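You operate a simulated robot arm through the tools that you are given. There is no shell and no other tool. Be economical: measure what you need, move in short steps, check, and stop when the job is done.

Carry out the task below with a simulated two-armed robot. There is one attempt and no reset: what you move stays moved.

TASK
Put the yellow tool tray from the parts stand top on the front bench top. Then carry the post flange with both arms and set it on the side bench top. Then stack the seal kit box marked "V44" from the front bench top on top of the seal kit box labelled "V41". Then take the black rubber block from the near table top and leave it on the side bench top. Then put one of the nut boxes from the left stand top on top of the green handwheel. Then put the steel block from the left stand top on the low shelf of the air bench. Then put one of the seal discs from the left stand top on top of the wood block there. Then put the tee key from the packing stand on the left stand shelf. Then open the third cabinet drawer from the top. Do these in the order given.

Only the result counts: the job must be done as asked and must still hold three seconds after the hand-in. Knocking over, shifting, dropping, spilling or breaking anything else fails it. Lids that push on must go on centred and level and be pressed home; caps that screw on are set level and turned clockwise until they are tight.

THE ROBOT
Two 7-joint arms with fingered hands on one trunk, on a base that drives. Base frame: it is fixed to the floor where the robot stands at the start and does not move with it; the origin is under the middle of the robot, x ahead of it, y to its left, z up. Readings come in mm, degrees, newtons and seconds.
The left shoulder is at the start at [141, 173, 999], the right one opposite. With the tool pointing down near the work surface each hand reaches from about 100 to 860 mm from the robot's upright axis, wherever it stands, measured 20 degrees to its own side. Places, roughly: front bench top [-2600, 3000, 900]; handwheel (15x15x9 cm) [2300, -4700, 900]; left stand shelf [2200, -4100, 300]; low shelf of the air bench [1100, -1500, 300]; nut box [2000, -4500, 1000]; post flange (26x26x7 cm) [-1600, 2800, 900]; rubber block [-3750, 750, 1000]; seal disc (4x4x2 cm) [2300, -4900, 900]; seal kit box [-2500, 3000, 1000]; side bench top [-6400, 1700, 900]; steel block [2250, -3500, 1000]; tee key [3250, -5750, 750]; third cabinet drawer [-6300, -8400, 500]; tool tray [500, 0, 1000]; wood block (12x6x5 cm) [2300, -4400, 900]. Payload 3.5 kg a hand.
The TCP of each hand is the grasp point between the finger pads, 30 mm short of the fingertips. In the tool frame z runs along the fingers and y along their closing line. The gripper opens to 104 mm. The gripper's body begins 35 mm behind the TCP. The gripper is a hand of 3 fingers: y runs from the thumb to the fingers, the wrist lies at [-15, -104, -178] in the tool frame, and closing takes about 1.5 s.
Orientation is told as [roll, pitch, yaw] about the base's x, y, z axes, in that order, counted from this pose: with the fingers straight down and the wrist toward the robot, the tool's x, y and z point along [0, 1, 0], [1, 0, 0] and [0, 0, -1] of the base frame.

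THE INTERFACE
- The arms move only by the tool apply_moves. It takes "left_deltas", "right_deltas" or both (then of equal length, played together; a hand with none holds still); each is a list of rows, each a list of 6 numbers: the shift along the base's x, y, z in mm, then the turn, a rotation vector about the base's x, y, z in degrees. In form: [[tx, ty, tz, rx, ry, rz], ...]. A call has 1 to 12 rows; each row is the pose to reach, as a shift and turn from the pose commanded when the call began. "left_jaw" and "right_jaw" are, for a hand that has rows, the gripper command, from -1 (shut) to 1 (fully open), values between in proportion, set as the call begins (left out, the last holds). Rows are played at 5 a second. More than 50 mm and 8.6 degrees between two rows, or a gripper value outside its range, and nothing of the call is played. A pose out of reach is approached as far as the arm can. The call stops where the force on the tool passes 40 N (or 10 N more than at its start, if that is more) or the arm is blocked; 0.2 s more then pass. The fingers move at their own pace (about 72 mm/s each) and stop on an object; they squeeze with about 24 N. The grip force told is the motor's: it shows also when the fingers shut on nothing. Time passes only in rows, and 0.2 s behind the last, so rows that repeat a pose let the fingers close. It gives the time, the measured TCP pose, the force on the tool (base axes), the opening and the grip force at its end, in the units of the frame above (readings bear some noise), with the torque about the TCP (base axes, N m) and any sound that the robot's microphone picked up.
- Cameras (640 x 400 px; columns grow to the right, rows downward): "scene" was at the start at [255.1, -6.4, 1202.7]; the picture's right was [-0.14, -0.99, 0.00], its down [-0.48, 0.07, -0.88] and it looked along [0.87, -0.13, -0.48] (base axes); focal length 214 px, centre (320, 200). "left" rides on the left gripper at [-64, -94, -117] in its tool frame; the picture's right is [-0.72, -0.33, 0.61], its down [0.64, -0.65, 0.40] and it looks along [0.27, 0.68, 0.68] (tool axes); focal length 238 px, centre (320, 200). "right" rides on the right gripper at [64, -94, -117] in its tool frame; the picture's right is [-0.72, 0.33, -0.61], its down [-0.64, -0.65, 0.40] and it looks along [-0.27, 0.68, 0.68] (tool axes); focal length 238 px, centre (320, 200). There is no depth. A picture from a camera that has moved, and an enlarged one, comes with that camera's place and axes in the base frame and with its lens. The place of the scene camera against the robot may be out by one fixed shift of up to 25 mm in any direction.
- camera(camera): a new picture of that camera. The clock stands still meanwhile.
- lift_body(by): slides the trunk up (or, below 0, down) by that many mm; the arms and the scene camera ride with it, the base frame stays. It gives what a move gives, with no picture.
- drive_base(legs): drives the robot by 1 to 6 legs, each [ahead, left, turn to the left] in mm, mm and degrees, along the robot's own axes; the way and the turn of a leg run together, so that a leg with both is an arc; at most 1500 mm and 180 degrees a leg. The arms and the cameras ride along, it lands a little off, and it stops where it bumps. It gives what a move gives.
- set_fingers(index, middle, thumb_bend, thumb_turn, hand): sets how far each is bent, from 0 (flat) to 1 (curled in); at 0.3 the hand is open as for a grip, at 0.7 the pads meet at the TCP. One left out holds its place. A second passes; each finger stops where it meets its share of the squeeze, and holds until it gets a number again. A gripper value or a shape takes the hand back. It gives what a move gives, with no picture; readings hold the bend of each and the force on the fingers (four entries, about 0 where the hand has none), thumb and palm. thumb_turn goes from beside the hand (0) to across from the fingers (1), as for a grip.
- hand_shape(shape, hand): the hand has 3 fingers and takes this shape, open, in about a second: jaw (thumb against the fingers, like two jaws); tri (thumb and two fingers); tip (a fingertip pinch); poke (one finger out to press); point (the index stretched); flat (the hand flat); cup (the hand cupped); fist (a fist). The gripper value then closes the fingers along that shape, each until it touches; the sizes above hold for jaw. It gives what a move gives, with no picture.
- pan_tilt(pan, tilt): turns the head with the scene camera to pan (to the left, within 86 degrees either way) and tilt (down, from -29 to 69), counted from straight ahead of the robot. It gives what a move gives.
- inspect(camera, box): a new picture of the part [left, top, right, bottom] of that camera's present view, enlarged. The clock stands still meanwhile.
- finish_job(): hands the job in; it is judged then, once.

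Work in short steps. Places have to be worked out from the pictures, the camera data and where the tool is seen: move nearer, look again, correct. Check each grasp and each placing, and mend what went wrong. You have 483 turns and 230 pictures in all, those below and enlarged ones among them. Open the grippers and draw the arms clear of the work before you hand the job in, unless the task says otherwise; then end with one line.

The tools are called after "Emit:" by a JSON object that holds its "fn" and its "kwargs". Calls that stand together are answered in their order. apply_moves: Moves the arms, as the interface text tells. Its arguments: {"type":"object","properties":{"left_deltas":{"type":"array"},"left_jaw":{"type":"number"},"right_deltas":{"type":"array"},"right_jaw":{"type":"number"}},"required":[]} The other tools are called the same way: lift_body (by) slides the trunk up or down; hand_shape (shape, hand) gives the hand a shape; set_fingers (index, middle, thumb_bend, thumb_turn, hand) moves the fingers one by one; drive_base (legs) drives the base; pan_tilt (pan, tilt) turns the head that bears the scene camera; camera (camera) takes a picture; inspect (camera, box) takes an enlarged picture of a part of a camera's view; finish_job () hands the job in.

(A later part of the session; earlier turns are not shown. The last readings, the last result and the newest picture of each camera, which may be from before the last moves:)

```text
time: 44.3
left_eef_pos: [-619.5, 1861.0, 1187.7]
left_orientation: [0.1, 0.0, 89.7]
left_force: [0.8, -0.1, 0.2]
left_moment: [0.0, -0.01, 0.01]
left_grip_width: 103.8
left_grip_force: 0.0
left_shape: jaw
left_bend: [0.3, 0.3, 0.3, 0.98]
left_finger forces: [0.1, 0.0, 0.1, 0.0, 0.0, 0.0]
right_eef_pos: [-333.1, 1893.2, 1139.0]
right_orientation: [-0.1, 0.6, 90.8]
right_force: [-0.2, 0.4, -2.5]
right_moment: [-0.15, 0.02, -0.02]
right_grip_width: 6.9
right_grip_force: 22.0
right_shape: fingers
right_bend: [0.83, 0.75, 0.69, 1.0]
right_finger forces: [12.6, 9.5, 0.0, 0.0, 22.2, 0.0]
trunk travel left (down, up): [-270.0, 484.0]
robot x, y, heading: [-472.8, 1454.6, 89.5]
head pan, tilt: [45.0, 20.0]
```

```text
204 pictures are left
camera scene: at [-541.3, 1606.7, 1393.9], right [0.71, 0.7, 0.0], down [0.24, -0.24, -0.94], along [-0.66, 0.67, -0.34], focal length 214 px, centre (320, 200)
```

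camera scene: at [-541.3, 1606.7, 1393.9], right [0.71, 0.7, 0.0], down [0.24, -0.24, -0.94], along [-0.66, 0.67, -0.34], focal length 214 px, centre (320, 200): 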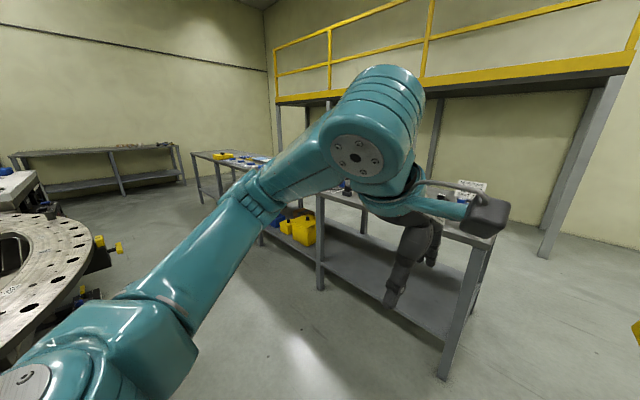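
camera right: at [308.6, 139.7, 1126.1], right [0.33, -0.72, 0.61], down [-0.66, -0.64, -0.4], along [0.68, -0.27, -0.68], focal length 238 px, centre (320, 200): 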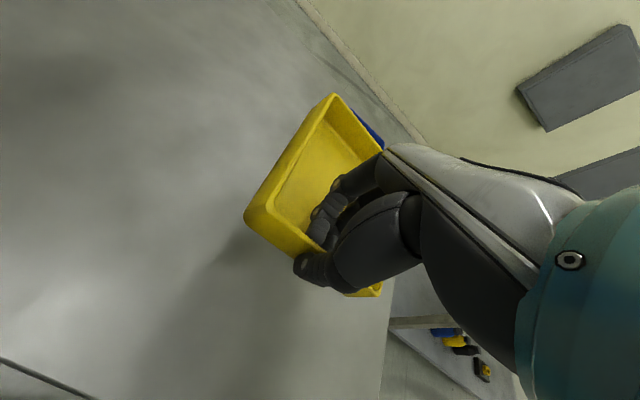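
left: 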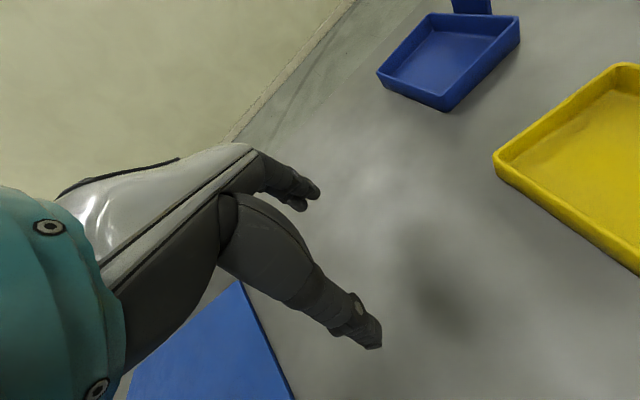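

The left arm blocks the view, so I turn the base left to face along the aisle.

Emit:
{"fn": "drive_base", "kwargs": {"legs": [[0, 0, 50]]}}

Emit:
{"fn": "pan_tilt", "kwargs": {"pan": 0, "tilt": 15}}

Emit:
{"fn": "camera", "kwargs": {"camera": "scene"}}

```text
time: 46.9
left_eef_pos: [-879.1, 1603.4, 1188.2]
left_orientation: [0.0, 0.0, 139.8]
left_force: [0.2, 0.5, 0.7]
left_moment: [-0.01, 0.04, 0.0]
left_grip_width: 103.8
left_grip_force: 0.0
left_shape: jaw
left_bend: [0.3, 0.3, 0.3, 0.98]
left_finger forces: [0.1, 0.1, 0.0, 0.1, 0.0, 0.0]
right_eef_pos: [-720.9, 1844.7, 1139.0]
right_orientation: [-0.2, 0.6, 140.6]
right_force: [0.6, -0.3, -3.3]
right_moment: [-0.14, -0.12, 0.01]
right_grip_width: 6.9
right_grip_force: 21.3
right_shape: fingers
right_bend: [0.83, 0.75, 0.69, 1.0]
right_finger forces: [12.3, 9.1, 0.0, 0.0, 21.3, 0.1]
trunk travel left (down, up): [-270.0, 484.0]
robot x, y, heading: [-475.6, 1452.8, 139.6]
head pan, tilt: [45.0, 20.0]
```

```text
time: 48.0
left_eef_pos: [-879.8, 1604.6, 1188.8]
left_orientation: [0.0, 0.0, 139.7]
left_force: [0.9, -0.4, 0.9]
left_moment: [-0.02, -0.01, -0.05]
left_grip_width: 103.7
left_grip_force: 0.0
left_shape: jaw
left_bend: [0.3, 0.3, 0.3, 0.98]
left_finger forces: [0.0, 0.0, 0.0, 0.0, 0.0, 0.1]
right_eef_pos: [-720.3, 1844.2, 1138.1]
right_orientation: [-0.2, 0.5, 140.6]
right_force: [-0.1, -0.7, -2.4]
right_moment: [-0.15, -0.08, -0.02]
right_grip_width: 6.7
right_grip_force: 21.6
right_shape: fingers
right_bend: [0.83, 0.75, 0.69, 1.0]
right_finger forces: [12.3, 9.0, 0.0, 0.0, 21.4, 0.0]
trunk travel left (down, up): [-270.0, 484.0]
robot x, y, heading: [-472.8, 1455.5, 139.6]
head pan, tilt: [0.0, 15.0]
```

```text
203 pictures are left
camera scene: at [-609.1, 1572.5, 1402.0], right [0.65, 0.76, 0.0], down [0.2, -0.17, -0.97], along [-0.74, 0.63, -0.26], focal length 214 px, centre (320, 200)
```

scene: 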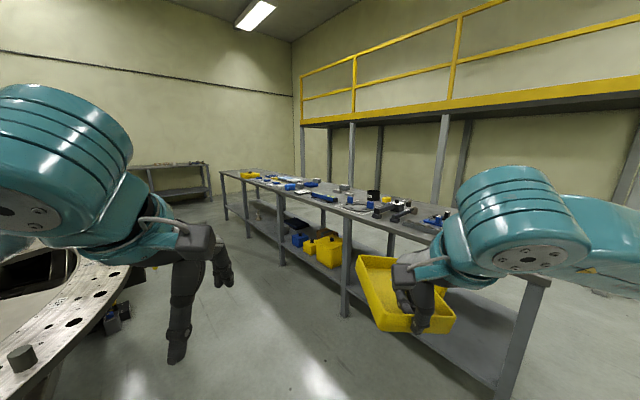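

A long bench runs along the back. I zoom in to see its parts and items.

Emit:
{"fn": "inspect", "kwargs": {"camera": "scene", "box": [210, 150, 350, 250]}}

Emit:
{"fn": "inspect", "kwargs": {"camera": "scene", "box": [320, 160, 480, 260]}}

```text
4.00 times, centred on (280, 200) of scene
camera zoom: at [-609.1, 1572.5, 1402.0], right [0.65, 0.76, 0.0], down [0.2, -0.17, -0.97], along [-0.74, 0.63, -0.26], focal length 858 px, centre (480, 200)
```

zoom: 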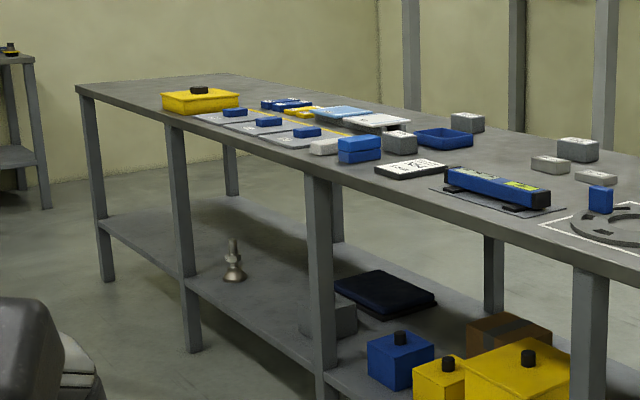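

```text
4.00 times, centred on (400, 210) of scene
camera zoom: at [-609.1, 1572.5, 1402.0], right [0.65, 0.76, 0.0], down [0.2, -0.17, -0.97], along [-0.74, 0.63, -0.26], focal length 858 px, centre (0, 160)
```

zoom: 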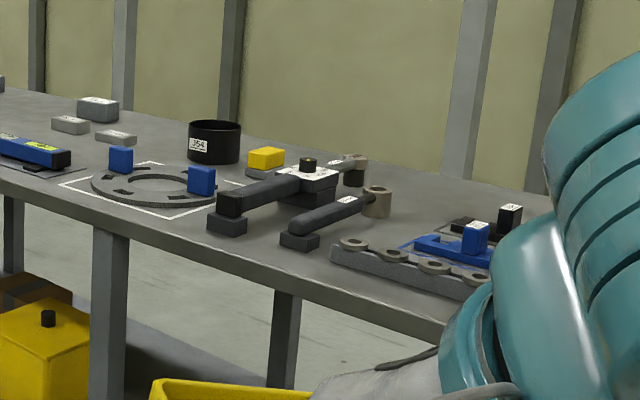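

The flange with two blue posts is at about [-1630, 2836]; the bench's front edge is y ≈ 2575. I drive to face the bench near x −1500.

Emit:
{"fn": "drive_base", "kwargs": {"legs": [[0, 0, -49.6], [600, 0, 0], [0, 1100, 0]]}}

Emit:
{"fn": "pan_tilt", "kwargs": {"pan": 0, "tilt": 40}}

Emit:
{"fn": "camera", "kwargs": {"camera": "scene"}}

```text
time: 58.9
left_eef_pos: [-1718.4, 2460.7, 1188.7]
left_orientation: [0.0, 0.1, 90.3]
left_force: [0.5, -0.3, -0.5]
left_moment: [0.02, -0.01, -0.05]
left_grip_width: 103.7
left_grip_force: 0.0
left_shape: jaw
left_bend: [0.3, 0.3, 0.3, 0.98]
left_finger forces: [0.1, 0.1, 0.0, 0.0, 0.0, 0.0]
right_eef_pos: [-1431.3, 2497.3, 1138.9]
right_orientation: [-0.1, 0.6, 91.3]
right_force: [0.7, -0.7, -2.7]
right_moment: [-0.17, 0.04, 0.0]
right_grip_width: 6.8
right_grip_force: 20.8
right_shape: fingers
right_bend: [0.83, 0.75, 0.7, 1.0]
right_finger forces: [12.1, 9.0, 0.0, 0.0, 21.2, 0.0]
trunk travel left (down, up): [-270.0, 484.0]
robot x, y, heading: [-1565.8, 2053.9, 90.3]
head pan, tilt: [0.0, 15.0]
```

```text
time: 59.8
left_eef_pos: [-1718.4, 2460.8, 1189.4]
left_orientation: [0.0, 0.1, 90.3]
left_force: [-0.5, 0.5, 0.1]
left_moment: [0.0, 0.01, -0.01]
left_grip_width: 103.8
left_grip_force: 0.0
left_shape: jaw
left_bend: [0.3, 0.3, 0.3, 0.98]
left_finger forces: [0.1, 0.1, 0.0, 0.1, 0.0, 0.0]
right_eef_pos: [-1431.2, 2496.3, 1139.2]
right_orientation: [-0.2, 0.6, 91.2]
right_force: [0.6, 0.6, -2.9]
right_moment: [-0.16, 0.02, -0.01]
right_grip_width: 6.9
right_grip_force: 21.5
right_shape: fingers
right_bend: [0.83, 0.75, 0.7, 1.0]
right_finger forces: [12.1, 9.0, 0.0, 0.0, 21.4, 0.0]
trunk travel left (down, up): [-270.0, 484.0]
robot x, y, heading: [-1565.4, 2055.0, 90.3]
head pan, tilt: [0.0, 40.0]
```

```text
200 pictures are left
camera scene: at [-1571.0, 2227.8, 1362.5], right [1.0, 0.0, 0.0], down [0.0, -0.64, -0.77], along [0.0, 0.77, -0.64], focal length 214 px, centre (320, 200)
```

scene: 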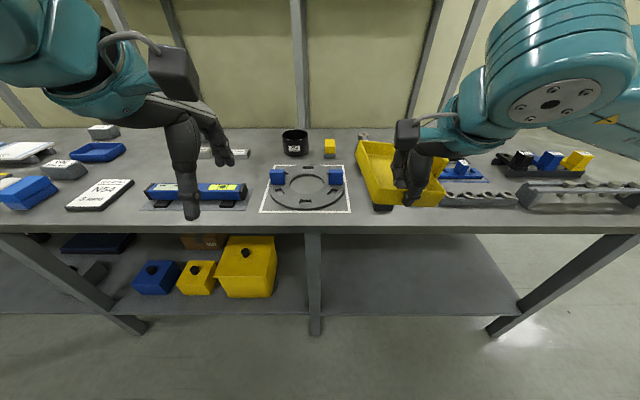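

The free space on this stretch is limited. I shift left to view the rest of the bench.

Emit:
{"fn": "drive_base", "kwargs": {"legs": [[0, 700, 0]]}}

Emit:
{"fn": "camera", "kwargs": {"camera": "scene"}}

```text
time: 63.6
left_eef_pos: [-2420.0, 2449.9, 1187.8]
left_orientation: [-0.1, 0.0, 91.4]
left_force: [0.4, 0.0, 0.1]
left_moment: [-0.02, 0.02, 0.03]
left_grip_width: 103.8
left_grip_force: 0.1
left_shape: jaw
left_bend: [0.3, 0.3, 0.3, 0.98]
left_finger forces: [0.0, 0.2, 0.0, 0.1, 0.1, 0.0]
right_eef_pos: [-2134.1, 2491.3, 1138.1]
right_orientation: [-0.2, 0.7, 92.2]
right_force: [-0.1, 0.6, -1.6]
right_moment: [-0.17, 0.02, 0.0]
right_grip_width: 6.7
right_grip_force: 21.0
right_shape: fingers
right_bend: [0.83, 0.75, 0.7, 1.0]
right_finger forces: [12.0, 9.1, 0.0, 0.0, 21.3, 0.1]
trunk travel left (down, up): [-270.0, 484.0]
robot x, y, heading: [-2262.6, 2048.1, 91.4]
head pan, tilt: [0.0, 40.0]
```

```text
199 pictures are left
camera scene: at [-2268.6, 2218.7, 1362.4], right [1.0, 0.02, 0.0], down [0.01, -0.64, -0.77], along [-0.02, 0.77, -0.64], focal length 214 px, centre (320, 200)
```

scene: 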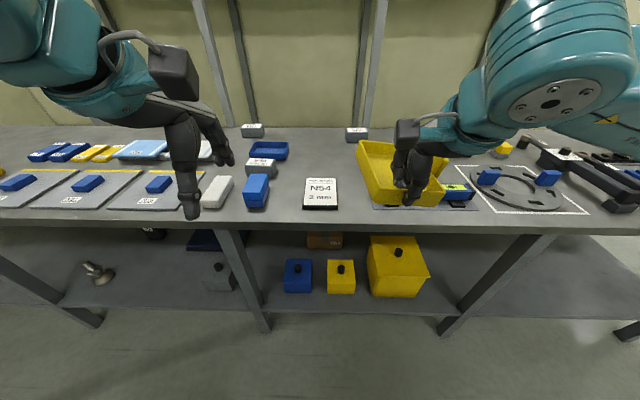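

There's free space at x −2390…−2060, y 2890…3130 (behind the N54 card). I drive a bit closer and left so that the right hand can set the tray there.

Emit:
{"fn": "drive_base", "kwargs": {"legs": [[170, 130, -1.4]]}}

Emit:
{"fn": "apply_moves", "kwargs": {"right_deltas": [[0, 40, 10, 0, 0, -0.8], [0, 80, 20, 0, 0, -0.8], [0, 120, 30, 0, 0, -0.8], [0, 160, 30, 0, 0, -0.8]]}}

Emit:
{"fn": "pan_tilt", "kwargs": {"pan": -12, "tilt": 45}}

Emit:
{"fn": "camera", "kwargs": {"camera": "scene"}}

Emit:
{"fn": "camera", "kwargs": {"camera": "right"}}

```text
time: 65.3
left_eef_pos: [-2540.4, 2622.8, 1187.8]
left_orientation: [0.0, 0.0, 89.7]
left_force: [0.5, -0.6, -0.6]
left_moment: [-0.01, -0.02, 0.01]
left_grip_width: 103.7
left_grip_force: 0.0
left_shape: jaw
left_bend: [0.3, 0.3, 0.3, 0.98]
left_finger forces: [0.1, 0.0, 0.0, 0.0, 0.0, 0.0]
right_eef_pos: [-2253.4, 2656.7, 1138.1]
right_orientation: [-0.2, 0.6, 90.8]
right_force: [0.5, 0.9, -2.7]
right_moment: [-0.19, 0.02, 0.03]
right_grip_width: 6.7
right_grip_force: 21.3
right_shape: fingers
right_bend: [0.83, 0.75, 0.7, 1.0]
right_finger forces: [12.2, 9.3, 0.1, 0.1, 21.6, 0.1]
trunk travel left (down, up): [-270.0, 484.0]
robot x, y, heading: [-2392.9, 2214.0, 89.9]
head pan, tilt: [0.0, 40.0]
```

```text
time: 66.3
left_eef_pos: [-2540.1, 2622.7, 1187.9]
left_orientation: [0.1, 0.0, 89.8]
left_force: [0.4, 0.0, 0.1]
left_moment: [-0.02, 0.01, 0.0]
left_grip_width: 103.5
left_grip_force: 0.0
left_shape: jaw
left_bend: [0.3, 0.3, 0.3, 0.98]
left_finger forces: [0.1, 0.1, 0.0, 0.0, 0.0, 0.0]
right_eef_pos: [-2252.0, 2815.9, 1168.8]
right_orientation: [-0.2, 0.6, 90.0]
right_force: [0.1, -0.6, -1.8]
right_moment: [-0.14, 0.02, 0.0]
right_grip_width: 6.9
right_grip_force: 22.0
right_shape: fingers
right_bend: [0.83, 0.75, 0.7, 1.0]
right_finger forces: [12.5, 9.2, 0.0, 0.1, 21.7, 0.0]
trunk travel left (down, up): [-270.0, 484.0]
robot x, y, heading: [-2398.0, 2216.6, 89.8]
head pan, tilt: [0.0, 40.0]
```

```text
time: 67.0
left_eef_pos: [-2539.3, 2623.2, 1189.3]
left_orientation: [-0.1, 0.1, 89.8]
left_force: [0.4, 0.4, -1.2]
left_moment: [0.01, -0.01, -0.01]
left_grip_width: 103.8
left_grip_force: 0.0
left_shape: jaw
left_bend: [0.3, 0.3, 0.3, 0.98]
left_finger forces: [0.1, 0.0, 0.0, 0.0, 0.1, 0.0]
right_eef_pos: [-2252.1, 2814.1, 1169.2]
right_orientation: [-0.2, 0.6, 89.9]
right_force: [-0.5, 0.3, -1.9]
right_moment: [-0.13, 0.06, -0.03]
right_grip_width: 7.0
right_grip_force: 21.3
right_shape: fingers
right_bend: [0.83, 0.75, 0.7, 1.0]
right_finger forces: [12.5, 9.1, 0.1, 0.0, 21.7, 0.1]
trunk travel left (down, up): [-270.0, 484.0]
robot x, y, heading: [-2393.3, 2213.0, 89.9]
head pan, tilt: [-12.0, 45.0]
```

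```text
198 pictures are left
camera scene: at [-2378.4, 2382.4, 1355.2], right [0.98, -0.21, 0.0], down [-0.15, -0.69, -0.71], along [0.15, 0.69, -0.71], focal length 214 px, centre (320, 200)
```

scene: 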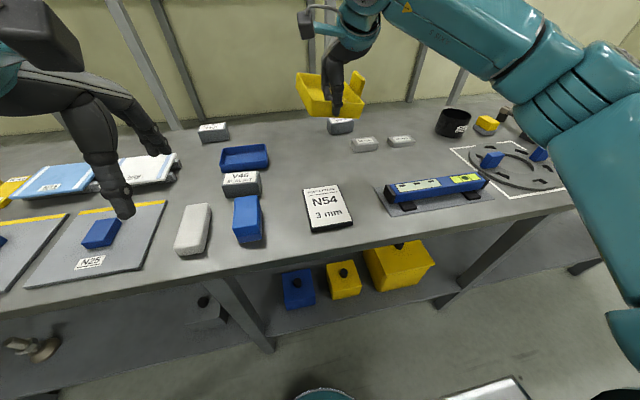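

```text
197 pictures are left
camera right: at [-2316.7, 2721.1, 1286.6], right [0.72, 0.33, 0.61], down [0.64, -0.66, -0.39], along [0.27, 0.68, -0.68], focal length 238 px, centre (320, 200)
```

right: 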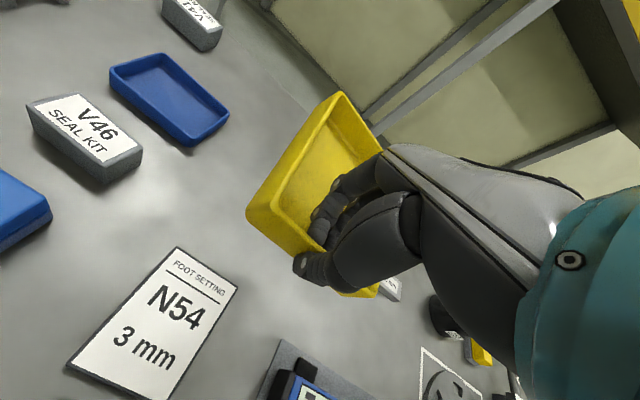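

The spot is free: blue tray's right side at x −2425, card top edge y 2838, boxes from x −2115. I move the tray over [-2265, 2900] and lower to z 970.

Emit:
{"fn": "apply_moves", "kwargs": {"right_deltas": [[-6, 40, 0, 0, 0, 0], [-13, 85, 0, 0, 0, 0], [-13, 86, -45, 0, 0, 0], [-13, 86, -90, 0, 0, 0], [-13, 86, -135, 0, 0, 0], [-13, 86, -170, 0, 0, 0], [-13, 86, -195, 0, 0, 0]]}}

Emit:
{"fn": "camera", "kwargs": {"camera": "right"}}

Emit:
{"fn": "camera", "kwargs": {"camera": "scene"}}

```text
time: 68.6
left_eef_pos: [-2540.7, 2622.6, 1189.7]
left_orientation: [0.1, 0.1, 89.8]
left_force: [-0.5, -1.0, 0.3]
left_moment: [-0.01, 0.02, -0.01]
left_grip_width: 103.8
left_grip_force: 0.1
left_shape: jaw
left_bend: [0.3, 0.3, 0.3, 0.98]
left_finger forces: [0.0, 0.1, 0.0, 0.0, 0.1, 0.0]
right_eef_pos: [-2266.6, 2902.7, 972.6]
right_orientation: [-0.1, 0.6, 89.9]
right_force: [-0.2, 1.4, -2.1]
right_moment: [-0.15, 0.06, -0.01]
right_grip_width: 7.0
right_grip_force: 22.1
right_shape: fingers
right_bend: [0.84, 0.75, 0.7, 1.0]
right_finger forces: [12.7, 8.9, 0.0, 0.0, 21.7, 0.1]
trunk travel left (down, up): [-270.0, 484.0]
robot x, y, heading: [-2393.5, 2214.9, 89.8]
head pan, tilt: [-12.0, 45.0]
```

```text
196 pictures are left
camera right: at [-2330.3, 2808.1, 1090.9], right [0.72, 0.33, 0.61], down [0.64, -0.66, -0.4], along [0.27, 0.68, -0.68], focal length 238 px, centre (320, 200)
```

right: 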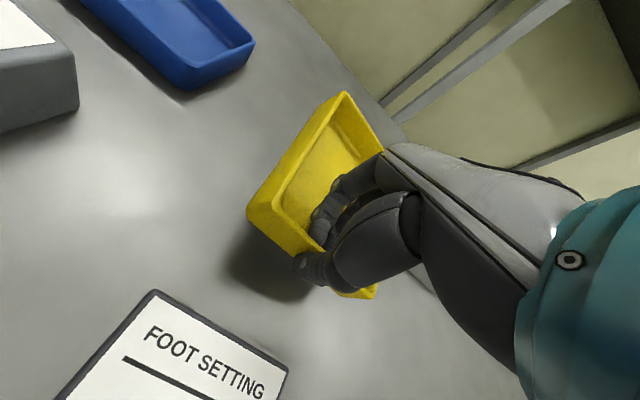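

```text
195 pictures are left
camera scene: at [-2378.2, 2382.6, 1355.1], right [0.98, -0.21, 0.0], down [-0.15, -0.69, -0.71], along [0.15, 0.69, -0.71], focal length 214 px, centre (320, 200)
```

scene: 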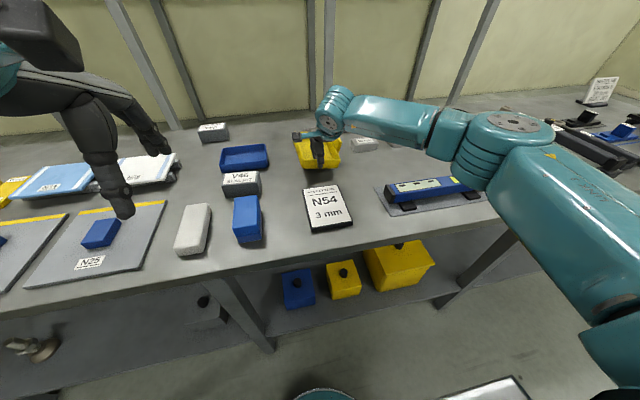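

The spot is clear. I lower gently until contact.

Emit:
{"fn": "apply_moves", "kwargs": {"right_deltas": [[0, 0, -8, 0, 0, 0], [0, 0, -14, 0, 0, 0], [0, 0, -19, 0, 0, 0], [0, 0, -23, 0, 0, 0]]}}

```text
time: 69.6
left_eef_pos: [-2540.3, 2621.0, 1189.2]
left_orientation: [0.0, 0.0, 89.8]
left_force: [-0.5, -1.3, -0.3]
left_moment: [0.03, -0.01, 0.01]
left_grip_width: 103.6
left_grip_force: 0.1
left_shape: jaw
left_bend: [0.3, 0.3, 0.3, 0.98]
left_finger forces: [0.0, 0.1, 0.1, 0.1, 0.1, 0.0]
right_eef_pos: [-2267.0, 2902.1, 950.8]
right_orientation: [-0.2, 0.5, 90.0]
right_force: [-0.3, -0.4, -0.5]
right_moment: [-0.14, -0.04, 0.0]
right_grip_width: 7.1
right_grip_force: 22.1
right_shape: fingers
right_bend: [0.84, 0.75, 0.7, 1.0]
right_finger forces: [12.2, 10.4, 0.0, 0.1, 22.4, 0.1]
trunk travel left (down, up): [-270.0, 484.0]
robot x, y, heading: [-2392.4, 2215.5, 89.9]
head pan, tilt: [-12.0, 45.0]
```

Emit:
{"fn": "apply_moves", "kwargs": {"right_deltas": [[0, 0, -3, 0, 0, 0], [0, 0, -6, 0, 0, 0]]}}

Emit:
{"fn": "camera", "kwargs": {"camera": "right"}}

```text
time: 70.2
left_eef_pos: [-2539.1, 2622.1, 1188.5]
left_orientation: [0.0, 0.0, 89.8]
left_force: [0.3, -0.5, 0.8]
left_moment: [-0.03, -0.01, -0.01]
left_grip_width: 103.6
left_grip_force: 0.0
left_shape: jaw
left_bend: [0.3, 0.3, 0.3, 0.98]
left_finger forces: [0.0, 0.0, 0.0, 0.1, 0.0, 0.1]
right_eef_pos: [-2266.9, 2902.7, 945.1]
right_orientation: [-0.2, 0.7, 90.0]
right_force: [-0.8, 0.0, 1.2]
right_moment: [-0.16, -0.08, 0.02]
right_grip_width: 7.1
right_grip_force: 23.2
right_shape: fingers
right_bend: [0.84, 0.75, 0.7, 1.0]
right_finger forces: [11.1, 11.9, 0.1, 0.0, 22.7, 0.0]
trunk travel left (down, up): [-270.0, 484.0]
robot x, y, heading: [-2394.7, 2215.9, 89.9]
head pan, tilt: [-12.0, 45.0]
```

```text
194 pictures are left
camera right: at [-2330.8, 2808.5, 1062.0], right [0.72, 0.33, 0.61], down [0.64, -0.66, -0.4], along [0.27, 0.68, -0.68], focal length 238 px, centre (320, 200)
```

right: 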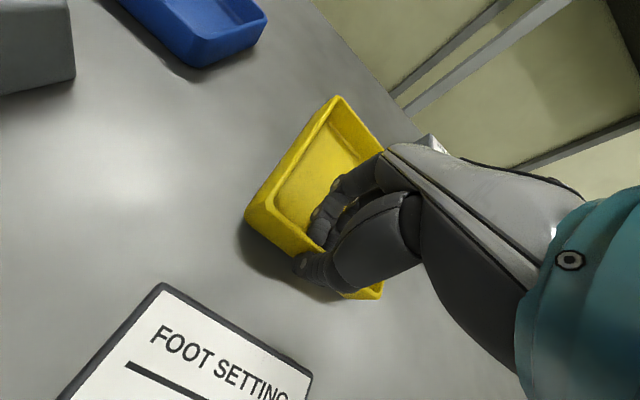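

Emit:
{"fn": "apply_moves", "kwargs": {"right_deltas": [[0, 0, -3, 0, 0, 0], [0, 0, -6, 0, 0, 0], [0, 0, -8, 0, 0, 0]]}}

```text
time: 71.0
left_eef_pos: [-2539.9, 2621.5, 1188.1]
left_orientation: [0.0, 0.0, 89.8]
left_force: [0.6, -0.2, -0.2]
left_moment: [-0.01, -0.03, 0.01]
left_grip_width: 103.9
left_grip_force: 0.1
left_shape: jaw
left_bend: [0.3, 0.3, 0.3, 0.98]
left_finger forces: [0.0, 0.1, 0.0, 0.0, 0.0, 0.0]
right_eef_pos: [-2267.2, 2902.9, 937.1]
right_orientation: [-0.2, 0.4, 89.9]
right_force: [1.1, -0.1, 6.5]
right_moment: [-0.2, -0.13, 0.01]
right_grip_width: 7.7
right_grip_force: 23.2
right_shape: fingers
right_bend: [0.84, 0.75, 0.7, 1.0]
right_finger forces: [11.6, 12.0, 0.0, 0.0, 23.6, 0.0]
trunk travel left (down, up): [-270.0, 484.0]
robot x, y, heading: [-2394.3, 2211.8, 89.8]
head pan, tilt: [-12.0, 45.0]
```

Tray is on the bench. I open partway and rise.

Emit:
{"fn": "apply_moves", "kwargs": {"right_deltas": [[0, 0, 0, 0, 0, 0], [0, 0, 0, 0, 0, 0], [0, 0, 0, 0, 0, 0], [0, 0, 0, 0, 0, 0], [0, 0, 0, 0, 0, 0]], "right_jaw": -0.2}}

Emit:
{"fn": "camera", "kwargs": {"camera": "right"}}

```text
time: 72.2
left_eef_pos: [-2540.4, 2622.6, 1188.4]
left_orientation: [0.1, 0.0, 89.8]
left_force: [0.3, -0.3, 0.0]
left_moment: [-0.02, 0.0, 0.0]
left_grip_width: 103.6
left_grip_force: 0.1
left_shape: jaw
left_bend: [0.3, 0.3, 0.3, 0.98]
left_finger forces: [0.1, 0.1, 0.0, 0.1, 0.0, 0.0]
right_eef_pos: [-2266.6, 2901.8, 936.4]
right_orientation: [-0.3, 0.5, 90.1]
right_force: [-0.2, -1.1, 5.5]
right_moment: [0.14, 0.04, 0.02]
right_grip_width: 40.8
right_grip_force: 0.2
right_shape: jaw
right_bend: [0.75, 0.49, 0.73, 1.0]
right_finger forces: [4.4, 1.0, 0.0, 0.0, 0.1, 0.0]
trunk travel left (down, up): [-270.0, 484.0]
robot x, y, heading: [-2391.2, 2214.2, 89.8]
head pan, tilt: [-12.0, 45.0]
```

```text
193 pictures are left
camera right: at [-2331.0, 2808.4, 1054.1], right [0.72, 0.33, 0.61], down [0.64, -0.66, -0.4], along [0.27, 0.68, -0.68], focal length 238 px, centre (320, 200)
```

right: 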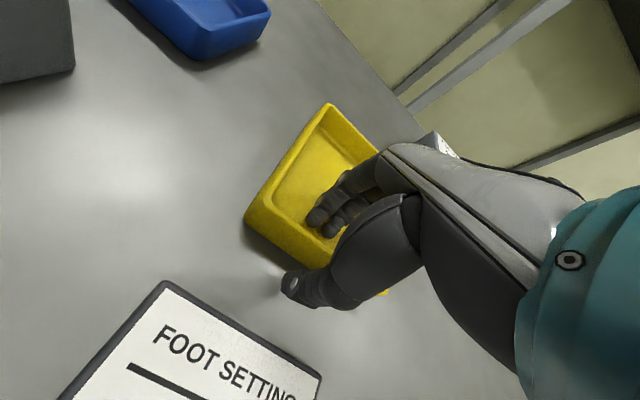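

Released; index just rests on the tray floor. I rise straight up.

Emit:
{"fn": "apply_moves", "kwargs": {"right_deltas": [[0, 0, 10, 0, 0, 0], [0, 0, 25, 0, 0, 0], [0, 0, 60, 0, 0, 0], [0, 0, 105, 0, 0, 0], [0, -30, 145, 0, 0, 0], [0, -70, 170, 0, 0, 0]]}}

Emit:
{"fn": "camera", "kwargs": {"camera": "right"}}

```text
time: 73.6
left_eef_pos: [-2540.4, 2622.2, 1188.6]
left_orientation: [0.0, -0.2, 89.8]
left_force: [0.6, 0.4, -0.1]
left_moment: [0.02, -0.02, -0.02]
left_grip_width: 103.9
left_grip_force: 0.1
left_shape: jaw
left_bend: [0.3, 0.3, 0.3, 0.98]
left_finger forces: [0.0, 0.1, 0.0, 0.0, 0.0, 0.0]
right_eef_pos: [-2265.7, 2831.0, 1108.0]
right_orientation: [-0.2, 0.7, 90.1]
right_force: [0.1, 0.1, -0.5]
right_moment: [0.06, 0.01, -0.01]
right_grip_width: 41.3
right_grip_force: 0.0
right_shape: jaw
right_bend: [0.74, 0.49, 0.73, 1.0]
right_finger forces: [0.0, 0.0, 0.1, 0.0, 0.1, 0.1]
trunk travel left (down, up): [-270.0, 484.0]
robot x, y, heading: [-2393.0, 2216.3, 89.9]
head pan, tilt: [-12.0, 45.0]
```

```text
192 pictures are left
camera right: at [-2329.8, 2737.3, 1225.5], right [0.72, 0.33, 0.61], down [0.64, -0.66, -0.4], along [0.27, 0.68, -0.68], focal length 238 px, centre (320, 200)
```

right: 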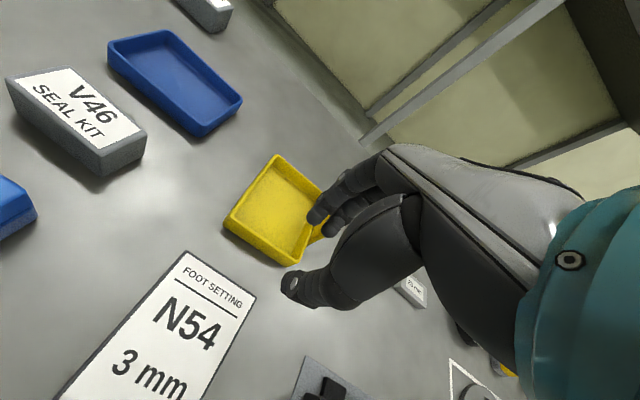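

Tray placed. Next is the flange. I open the right hand, draw it back, and drive right to face the flange.

Emit:
{"fn": "apply_moves", "kwargs": {"right_deltas": [[0, -45, 20, 0, 0, 0], [0, -90, 40, 0, 0, 0], [0, -135, 50, 0, 0, 0], [0, -180, 60, 0, 0, 0]], "right_jaw": 1}}

Emit:
{"fn": "drive_base", "kwargs": {"legs": [[0, -780, 0]]}}

Emit:
{"fn": "pan_tilt", "kwargs": {"pan": 0, "tilt": 50}}

Emit:
{"fn": "camera", "kwargs": {"camera": "scene"}}

```text
time: 74.6
left_eef_pos: [-2541.3, 2622.0, 1188.4]
left_orientation: [0.0, 0.0, 89.9]
left_force: [-0.4, -0.5, 0.2]
left_moment: [0.0, 0.04, -0.01]
left_grip_width: 103.7
left_grip_force: 0.1
left_shape: jaw
left_bend: [0.3, 0.3, 0.3, 0.98]
left_finger forces: [0.0, 0.0, 0.0, 0.0, 0.0, 0.1]
right_eef_pos: [-2266.6, 2651.4, 1166.9]
right_orientation: [-0.2, 0.6, 89.8]
right_force: [0.7, -0.1, -0.3]
right_moment: [0.04, -0.04, 0.01]
right_grip_width: 103.6
right_grip_force: 0.0
right_shape: jaw
right_bend: [0.3, 0.3, 0.3, 0.98]
right_finger forces: [0.0, 0.1, 0.0, 0.1, 0.1, 0.0]
trunk travel left (down, up): [-270.0, 484.0]
robot x, y, heading: [-2392.2, 2214.4, 89.8]
head pan, tilt: [-12.0, 45.0]
```

```text
time: 78.9
left_eef_pos: [-1756.4, 2621.7, 1188.7]
left_orientation: [0.1, -0.1, 89.9]
left_force: [0.1, -0.5, 0.9]
left_moment: [0.02, 0.03, -0.01]
left_grip_width: 103.8
left_grip_force: 0.0
left_shape: jaw
left_bend: [0.3, 0.3, 0.3, 0.98]
left_finger forces: [0.1, 0.1, 0.1, 0.1, 0.1, 0.0]
right_eef_pos: [-1483.2, 2650.5, 1167.0]
right_orientation: [-0.2, 0.6, 90.2]
right_force: [-0.2, -0.8, -0.4]
right_moment: [-0.02, -0.01, -0.01]
right_grip_width: 103.7
right_grip_force: 0.0
right_shape: jaw
right_bend: [0.3, 0.3, 0.3, 0.98]
right_finger forces: [0.1, 0.0, 0.1, 0.0, 0.1, 0.0]
trunk travel left (down, up): [-270.0, 484.0]
robot x, y, heading: [-1603.4, 2216.6, 90.1]
head pan, tilt: [-12.0, 45.0]
```

```text
time: 79.6
left_eef_pos: [-1756.2, 2620.9, 1188.9]
left_orientation: [0.0, 0.0, 90.0]
left_force: [-0.3, 0.6, 0.1]
left_moment: [0.01, 0.01, 0.0]
left_grip_width: 103.4
left_grip_force: 0.1
left_shape: jaw
left_bend: [0.3, 0.3, 0.3, 0.98]
left_finger forces: [0.0, 0.0, 0.0, 0.0, 0.0, 0.0]
right_eef_pos: [-1482.3, 2651.3, 1166.8]
right_orientation: [-0.2, 0.7, 90.1]
right_force: [-0.2, -1.1, 0.7]
right_moment: [-0.02, 0.0, -0.01]
right_grip_width: 103.7
right_grip_force: 0.0
right_shape: jaw
right_bend: [0.3, 0.3, 0.3, 0.98]
right_finger forces: [0.0, 0.1, 0.0, 0.1, 0.0, 0.0]
trunk travel left (down, up): [-270.0, 484.0]
robot x, y, heading: [-1605.8, 2211.3, 90.3]
head pan, tilt: [0.0, 50.0]
```

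```text
191 pictures are left
camera scene: at [-1610.3, 2377.9, 1348.3], right [1.0, 0.0, 0.0], down [0.0, -0.77, -0.64], along [0.0, 0.64, -0.77], focal length 214 px, centre (320, 200)
```

scene: 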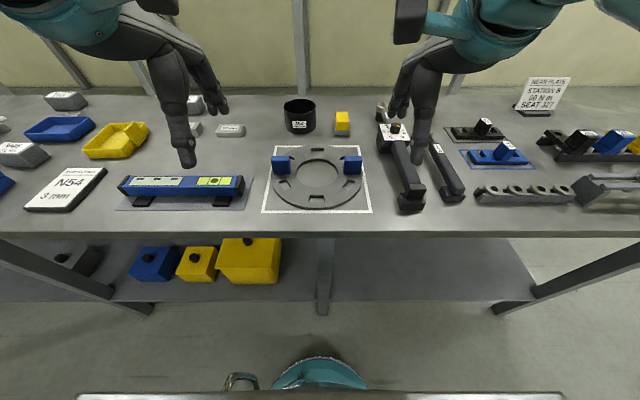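

The posts are about at [-1710, 2815] and [-1526, 2815]. I bring both hands over them at z 1060 and check with the hand cameras.

Emit:
{"fn": "apply_moves", "kwargs": {"left_deltas": [[9, 36, -25, 0, 0, 0], [18, 72, -50, 0, 0, 0], [27, 108, -76, 0, 0, 0], [36, 144, -102, 0, 0, 0], [44, 179, -128, 0, 0, 0]], "right_deltas": [[-9, 30, -21, 0, 0, 0], [-18, 60, -42, 0, 0, 0], [-27, 90, -63, 0, 0, 0], [-36, 120, -85, 0, 0, 0], [-43, 149, -107, 0, 0, 0]]}}

Emit:
{"fn": "camera", "kwargs": {"camera": "left"}}

Emit:
{"fn": "camera", "kwargs": {"camera": "right"}}

Emit:
{"fn": "camera", "kwargs": {"camera": "scene"}}

```text
time: 80.8
left_eef_pos: [-1711.6, 2801.1, 1059.0]
left_orientation: [0.0, 0.0, 90.0]
left_force: [-0.3, -0.6, -0.2]
left_moment: [0.03, 0.0, 0.0]
left_grip_width: 103.7
left_grip_force: 0.0
left_shape: jaw
left_bend: [0.3, 0.3, 0.3, 0.98]
left_finger forces: [0.1, 0.0, 0.1, 0.0, 0.0, 0.0]
right_eef_pos: [-1525.7, 2800.6, 1060.8]
right_orientation: [-0.2, 0.6, 90.1]
right_force: [-0.1, 0.0, -0.8]
right_moment: [0.0, 0.0, 0.0]
right_grip_width: 103.7
right_grip_force: 0.1
right_shape: jaw
right_bend: [0.3, 0.3, 0.3, 0.98]
right_finger forces: [0.0, 0.1, 0.1, 0.1, 0.1, 0.0]
trunk travel left (down, up): [-270.0, 484.0]
robot x, y, heading: [-1609.2, 2211.2, 89.7]
head pan, tilt: [0.0, 50.0]
```

```text
190 pictures are left
camera left: at [-1647.1, 2706.4, 1176.6], right [0.72, -0.33, -0.61], down [-0.64, -0.65, -0.4], along [-0.27, 0.68, -0.68], focal length 238 px, centre (320, 200)
```

left: 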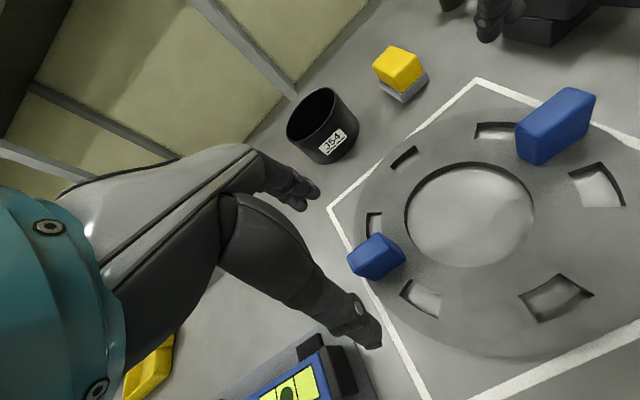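

```text
189 pictures are left
camera right: at [-1589.7, 2706.8, 1178.3], right [0.72, 0.33, 0.61], down [0.64, -0.66, -0.39], along [0.27, 0.68, -0.68], focal length 238 px, centre (320, 200)
```

right: 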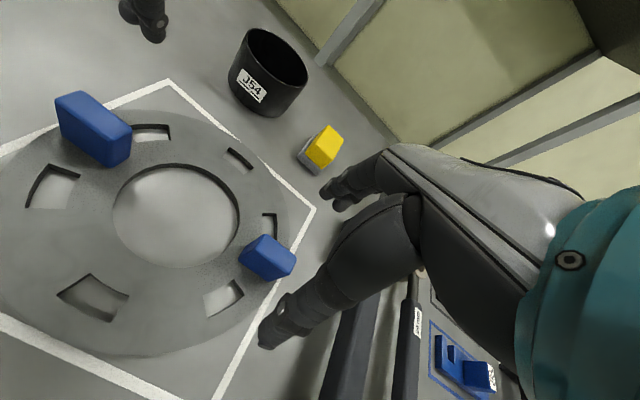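

```text
188 pictures are left
camera scene: at [-1610.2, 2379.1, 1348.1], right [1.0, 0.0, 0.0], down [0.0, -0.77, -0.64], along [0.0, 0.64, -0.77], focal length 214 px, centre (320, 200)
```

scene: 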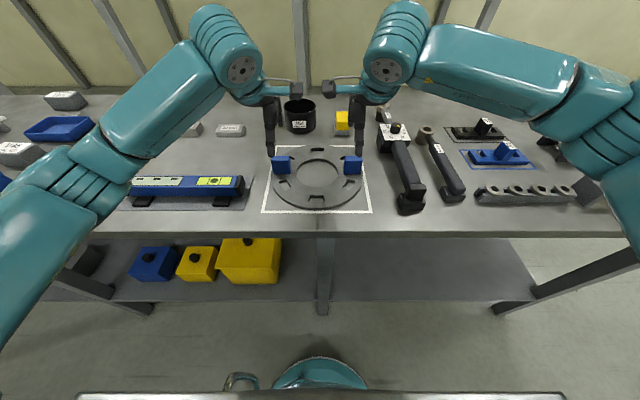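

Posts triangulate to [-1712, 2820] and [-1521, 2820] at z ≈ 945. I lower both hands around them.

Emit:
{"fn": "apply_moves", "kwargs": {"left_deltas": [[0, 10, -20, 0, 0, 0], [0, 19, -50, 0, 0, 0], [0, 19, -80, 0, 0, 0]], "right_deltas": [[2, 10, -20, 0, 0, 0], [5, 19, -50, 0, 0, 0], [5, 19, -80, 0, 0, 0]]}}

Emit:
{"fn": "camera", "kwargs": {"camera": "left"}}

Emit:
{"fn": "camera", "kwargs": {"camera": "right"}}

```text
time: 81.6
left_eef_pos: [-1710.7, 2818.0, 979.5]
left_orientation: [0.0, 0.0, 90.0]
left_force: [-0.2, -0.4, 0.0]
left_moment: [0.0, 0.0, -0.04]
left_grip_width: 103.8
left_grip_force: 0.1
left_shape: jaw
left_bend: [0.3, 0.3, 0.3, 0.98]
left_finger forces: [0.1, 0.0, 0.1, 0.0, 0.1, 0.0]
right_eef_pos: [-1520.8, 2819.7, 980.4]
right_orientation: [-0.2, 0.5, 90.1]
right_force: [0.2, 0.7, -0.4]
right_moment: [-0.03, 0.01, 0.0]
right_grip_width: 103.6
right_grip_force: 0.0
right_shape: jaw
right_bend: [0.3, 0.3, 0.3, 0.98]
right_finger forces: [0.0, 0.0, 0.0, 0.0, 0.0, 0.0]
trunk travel left (down, up): [-270.0, 484.0]
robot x, y, heading: [-1607.1, 2211.1, 90.2]
head pan, tilt: [0.0, 50.0]
```

```text
187 pictures are left
camera left: at [-1647.2, 2723.2, 1097.2], right [0.72, -0.33, -0.61], down [-0.64, -0.65, -0.4], along [-0.27, 0.68, -0.68], focal length 238 px, centre (320, 200)
```

left: 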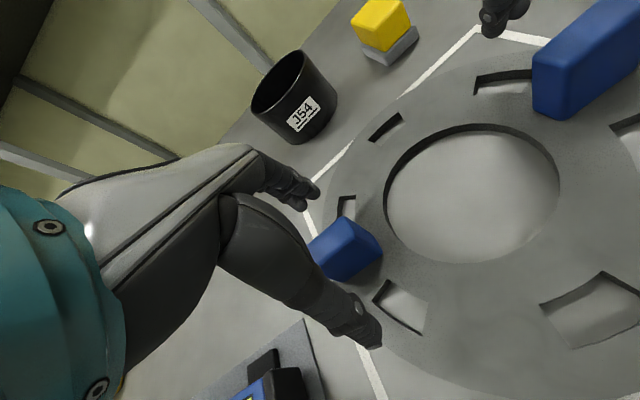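

```text
186 pictures are left
camera right: at [-1584.6, 2725.1, 1097.8], right [0.72, 0.33, 0.61], down [0.64, -0.65, -0.4], along [0.27, 0.68, -0.68], focal length 238 px, centre (320, 200)
```

right: 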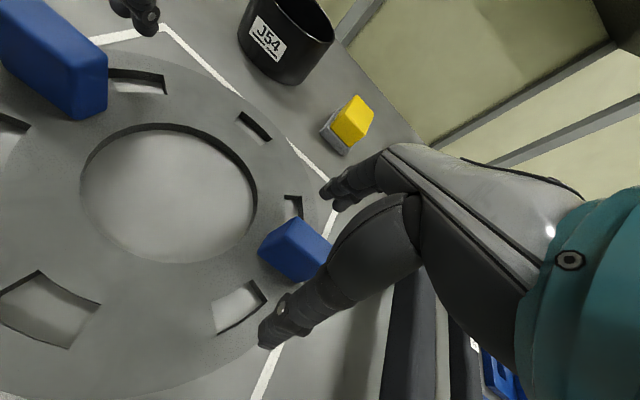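

Both posts sit between the fingers. I lower 22 mm more and close both.

Emit:
{"fn": "apply_moves", "kwargs": {"left_deltas": [[0, 1, -11, 0, 0, 0], [0, 1, -22, 0, 0, 0]], "right_deltas": [[0, 0, -11, 0, 0, 0], [0, 0, -22, 0, 0, 0]]}}

Emit:
{"fn": "apply_moves", "kwargs": {"left_deltas": [[0, 0, 0, 0, 0, 0], [0, 0, 0, 0, 0, 0], [0, 0, 0, 0, 0, 0], [0, 0, 0, 0, 0, 0], [0, 0, 0, 0, 0, 0], [0, 0, 0, 0, 0, 0], [0, 0, 0, 0, 0, 0], [0, 0, 0, 0, 0, 0]], "right_deltas": [[0, 0, 0, 0, 0, 0], [0, 0, 0, 0, 0, 0], [0, 0, 0, 0, 0, 0], [0, 0, 0, 0, 0, 0], [0, 0, 0, 0, 0, 0], [0, 0, 0, 0, 0, 0], [0, 0, 0, 0, 0, 0], [0, 0, 0, 0, 0, 0]], "left_jaw": -1, "right_jaw": -1}}

```text
time: 82.2
left_eef_pos: [-1712.2, 2819.9, 957.4]
left_orientation: [0.0, -0.1, 90.1]
left_force: [0.6, 0.7, 0.2]
left_moment: [0.01, 0.0, 0.0]
left_grip_width: 103.4
left_grip_force: 0.1
left_shape: jaw
left_bend: [0.3, 0.3, 0.3, 0.98]
left_finger forces: [0.0, 0.0, 0.0, 0.0, 0.0, 0.0]
right_eef_pos: [-1521.3, 2818.9, 957.3]
right_orientation: [-0.2, 0.6, 90.2]
right_force: [0.2, -0.4, 0.0]
right_moment: [0.01, -0.02, 0.04]
right_grip_width: 103.7
right_grip_force: 0.0
right_shape: jaw
right_bend: [0.3, 0.3, 0.3, 0.98]
right_finger forces: [0.0, 0.0, 0.0, 0.0, 0.0, 0.0]
trunk travel left (down, up): [-270.0, 484.0]
robot x, y, heading: [-1608.0, 2212.5, 90.1]
head pan, tilt: [0.0, 50.0]
```

```text
time: 84.0
left_eef_pos: [-1712.3, 2820.2, 958.2]
left_orientation: [0.0, 0.0, 90.1]
left_force: [1.2, 0.5, 0.1]
left_moment: [0.01, -0.01, -0.02]
left_grip_width: 19.3
left_grip_force: 23.9
left_shape: jaw
left_bend: [0.74, 0.55, 0.73, 1.0]
left_finger forces: [13.9, 7.3, 0.0, 0.1, 21.2, 0.1]
right_eef_pos: [-1520.1, 2818.8, 957.0]
right_orientation: [-0.2, 0.7, 90.3]
right_force: [-0.4, -0.1, -0.4]
right_moment: [0.02, 0.04, 0.04]
right_grip_width: 19.3
right_grip_force: 24.0
right_shape: jaw
right_bend: [0.74, 0.54, 0.73, 1.0]
right_finger forces: [13.7, 7.3, 0.0, 0.1, 21.1, 0.0]
trunk travel left (down, up): [-270.0, 484.0]
robot x, y, heading: [-1607.1, 2211.1, 89.7]
head pan, tilt: [0.0, 50.0]
```

Both grips hold (19 mm posts). I lift together.

Emit:
{"fn": "apply_moves", "kwargs": {"left_deltas": [[0, 0, 10, 0, 0, 0], [0, 0, 20, 0, 0, 0], [0, 0, 35, 0, 0, 0], [0, 0, 50, 0, 0, 0]], "right_deltas": [[0, 0, 10, 0, 0, 0], [0, 0, 20, 0, 0, 0], [0, 0, 35, 0, 0, 0], [0, 0, 50, 0, 0, 0]]}}

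Emit:
{"fn": "camera", "kwargs": {"camera": "scene"}}

```text
time: 85.0
left_eef_pos: [-1710.7, 2819.4, 1007.6]
left_orientation: [0.0, 0.0, 90.0]
left_force: [0.3, 0.5, -6.9]
left_moment: [-0.02, -0.05, 0.03]
left_grip_width: 19.5
left_grip_force: 23.6
left_shape: jaw
left_bend: [0.74, 0.55, 0.73, 1.0]
left_finger forces: [14.0, 7.1, 0.1, 0.1, 20.9, 0.0]
right_eef_pos: [-1520.3, 2819.4, 1007.3]
right_orientation: [-0.2, 0.6, 90.2]
right_force: [-0.3, -0.7, -6.1]
right_moment: [-0.01, 0.07, 0.01]
right_grip_width: 19.7
right_grip_force: 24.2
right_shape: jaw
right_bend: [0.74, 0.54, 0.73, 1.0]
right_finger forces: [13.6, 7.4, 0.1, 0.0, 21.0, 0.0]
trunk travel left (down, up): [-270.0, 484.0]
robot x, y, heading: [-1608.7, 2214.7, 89.9]
head pan, tilt: [0.0, 50.0]
```

```text
185 pictures are left
camera scene: at [-1610.2, 2378.8, 1348.1], right [1.0, 0.0, 0.0], down [0.0, -0.77, -0.64], along [0.0, 0.64, -0.77], focal length 214 px, centre (320, 200)
```

scene: 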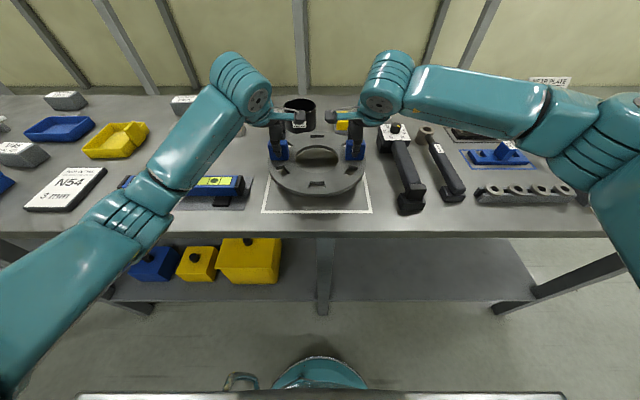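

The flange weighs ~1.3 kg and is level. I raise it to z ~1120 and draw it in.

Emit:
{"fn": "apply_moves", "kwargs": {"left_deltas": [[0, 0, 25, 0, 0, 0], [0, 0, 50, 0, 0, 0], [0, 0, 75, 0, 0, 0], [0, -20, 95, 0, 0, 0], [0, -45, 110, 0, 0, 0], [0, -75, 115, 0, 0, 0], [0, -105, 115, 0, 0, 0], [0, -135, 115, 0, 0, 0], [0, -160, 115, 0, 0, 0]], "right_deltas": [[0, 0, 25, 0, 0, 0], [0, 0, 50, 0, 0, 0], [0, 0, 75, 0, 0, 0], [0, -20, 95, 0, 0, 0], [0, -45, 110, 0, 0, 0], [0, -75, 115, 0, 0, 0], [0, -105, 115, 0, 0, 0], [0, -135, 115, 0, 0, 0], [0, -160, 115, 0, 0, 0]]}}

Emit:
{"fn": "drive_base", "kwargs": {"legs": [[-250, 0, 0], [0, 0, 70]]}}

Emit:
{"fn": "pan_tilt", "kwargs": {"pan": 0, "tilt": 15}}

Emit:
{"fn": "camera", "kwargs": {"camera": "scene"}}

```text
time: 87.0
left_eef_pos: [-1711.1, 2657.7, 1122.8]
left_orientation: [0.0, 0.0, 90.0]
left_force: [3.6, -0.6, -6.6]
left_moment: [-0.03, -0.07, -0.03]
left_grip_width: 19.1
left_grip_force: 23.8
left_shape: jaw
left_bend: [0.74, 0.55, 0.73, 1.0]
left_finger forces: [14.0, 7.3, 0.1, 0.0, 21.1, 0.0]
right_eef_pos: [-1520.6, 2658.4, 1122.4]
right_orientation: [-0.2, 0.5, 90.2]
right_force: [-2.8, -0.4, -5.5]
right_moment: [-0.02, 0.07, 0.05]
right_grip_width: 19.3
right_grip_force: 24.3
right_shape: jaw
right_bend: [0.74, 0.54, 0.73, 1.0]
right_finger forces: [13.6, 7.4, 0.1, 0.1, 21.1, 0.0]
trunk travel left (down, up): [-270.0, 484.0]
robot x, y, heading: [-1606.2, 2215.3, 90.0]
head pan, tilt: [0.0, 50.0]
```

```text
time: 91.9
left_eef_pos: [-2064.3, 2016.9, 1123.1]
left_orientation: [0.0, 0.0, 161.2]
left_force: [2.0, 4.7, -5.6]
left_moment: [0.11, -0.07, -0.05]
left_grip_width: 19.0
left_grip_force: 23.8
left_shape: jaw
left_bend: [0.74, 0.55, 0.73, 1.0]
left_finger forces: [13.6, 7.1, 0.0, 0.1, 20.6, 0.0]
right_eef_pos: [-2001.8, 2198.9, 1121.6]
right_orientation: [-0.2, 0.5, 161.5]
right_force: [-2.2, -4.4, -5.3]
right_moment: [-0.09, 0.02, 0.06]
right_grip_width: 19.4
right_grip_force: 23.8
right_shape: jaw
right_bend: [0.74, 0.54, 0.73, 1.0]
right_finger forces: [13.5, 7.2, 0.0, 0.1, 20.6, 0.0]
trunk travel left (down, up): [-270.0, 484.0]
robot x, y, heading: [-1607.5, 1972.6, 161.3]
head pan, tilt: [0.0, 50.0]
```

```text
time: 92.9
left_eef_pos: [-2064.4, 2018.2, 1122.7]
left_orientation: [0.0, 0.0, 161.3]
left_force: [1.6, 3.4, -5.7]
left_moment: [0.1, -0.08, -0.03]
left_grip_width: 19.1
left_grip_force: 24.2
left_shape: jaw
left_bend: [0.74, 0.55, 0.73, 1.0]
left_finger forces: [13.6, 7.1, 0.0, 0.0, 20.6, 0.1]
right_eef_pos: [-2001.5, 2199.4, 1122.3]
right_orientation: [-0.2, 0.6, 161.3]
right_force: [-1.4, -3.7, -6.3]
right_moment: [-0.07, 0.0, 0.03]
right_grip_width: 19.4
right_grip_force: 24.0
right_shape: jaw
right_bend: [0.74, 0.54, 0.73, 1.0]
right_finger forces: [13.4, 7.2, 0.0, 0.0, 20.7, 0.1]
trunk travel left (down, up): [-270.0, 484.0]
robot x, y, heading: [-1606.6, 1974.2, 161.2]
head pan, tilt: [0.0, 15.0]
```

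```text
184 pictures are left
camera scene: at [-1776.6, 2035.3, 1401.8], right [0.32, 0.95, 0.0], down [0.25, -0.08, -0.97], along [-0.91, 0.31, -0.26], focal length 214 px, centre (320, 200)
```

scene: 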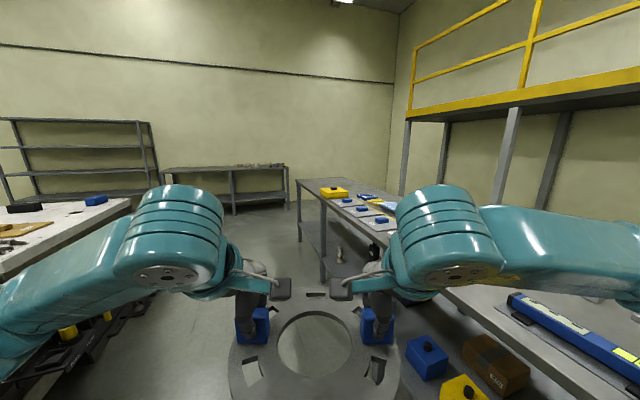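

The side bench is the grey table at the far wall. The way along y ≈ 1850 is clear. I drive toward it.

Emit:
{"fn": "drive_base", "kwargs": {"legs": [[0, 0, 18.8], [1450, 100, 0], [1250, 0, 0]]}}

Emit:
{"fn": "camera", "kwargs": {"camera": "scene"}}

```text
time: 107.3
left_eef_pos: [-4809.4, 1910.5, 1122.7]
left_orientation: [-0.1, 0.0, 176.3]
left_force: [0.4, 4.2, -6.2]
left_moment: [0.06, -0.03, -0.05]
left_grip_width: 19.2
left_grip_force: 23.7
left_shape: jaw
left_bend: [0.74, 0.55, 0.73, 1.0]
left_finger forces: [13.7, 7.1, 0.0, 0.1, 20.5, 0.1]
right_eef_pos: [-4795.5, 2103.9, 1121.7]
right_orientation: [-0.2, 0.6, 176.5]
right_force: [-0.8, -3.5, -5.3]
right_moment: [-0.1, -0.04, 0.04]
right_grip_width: 19.3
right_grip_force: 24.2
right_shape: jaw
right_bend: [0.74, 0.54, 0.73, 1.0]
right_finger forces: [13.4, 7.2, 0.0, 0.1, 20.5, 0.1]
trunk travel left (down, up): [-270.0, 484.0]
robot x, y, heading: [-4361.0, 1985.1, 176.1]
head pan, tilt: [0.0, 15.0]
```

```text
183 pictures are left
camera scene: at [-4534.8, 2003.7, 1401.8], right [0.06, 1.0, 0.0], down [0.26, -0.02, -0.97], along [-0.96, 0.06, -0.26], focal length 214 px, centre (320, 200)
```

scene: 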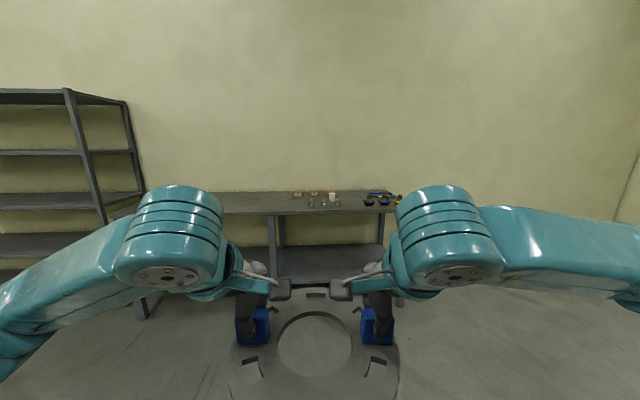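

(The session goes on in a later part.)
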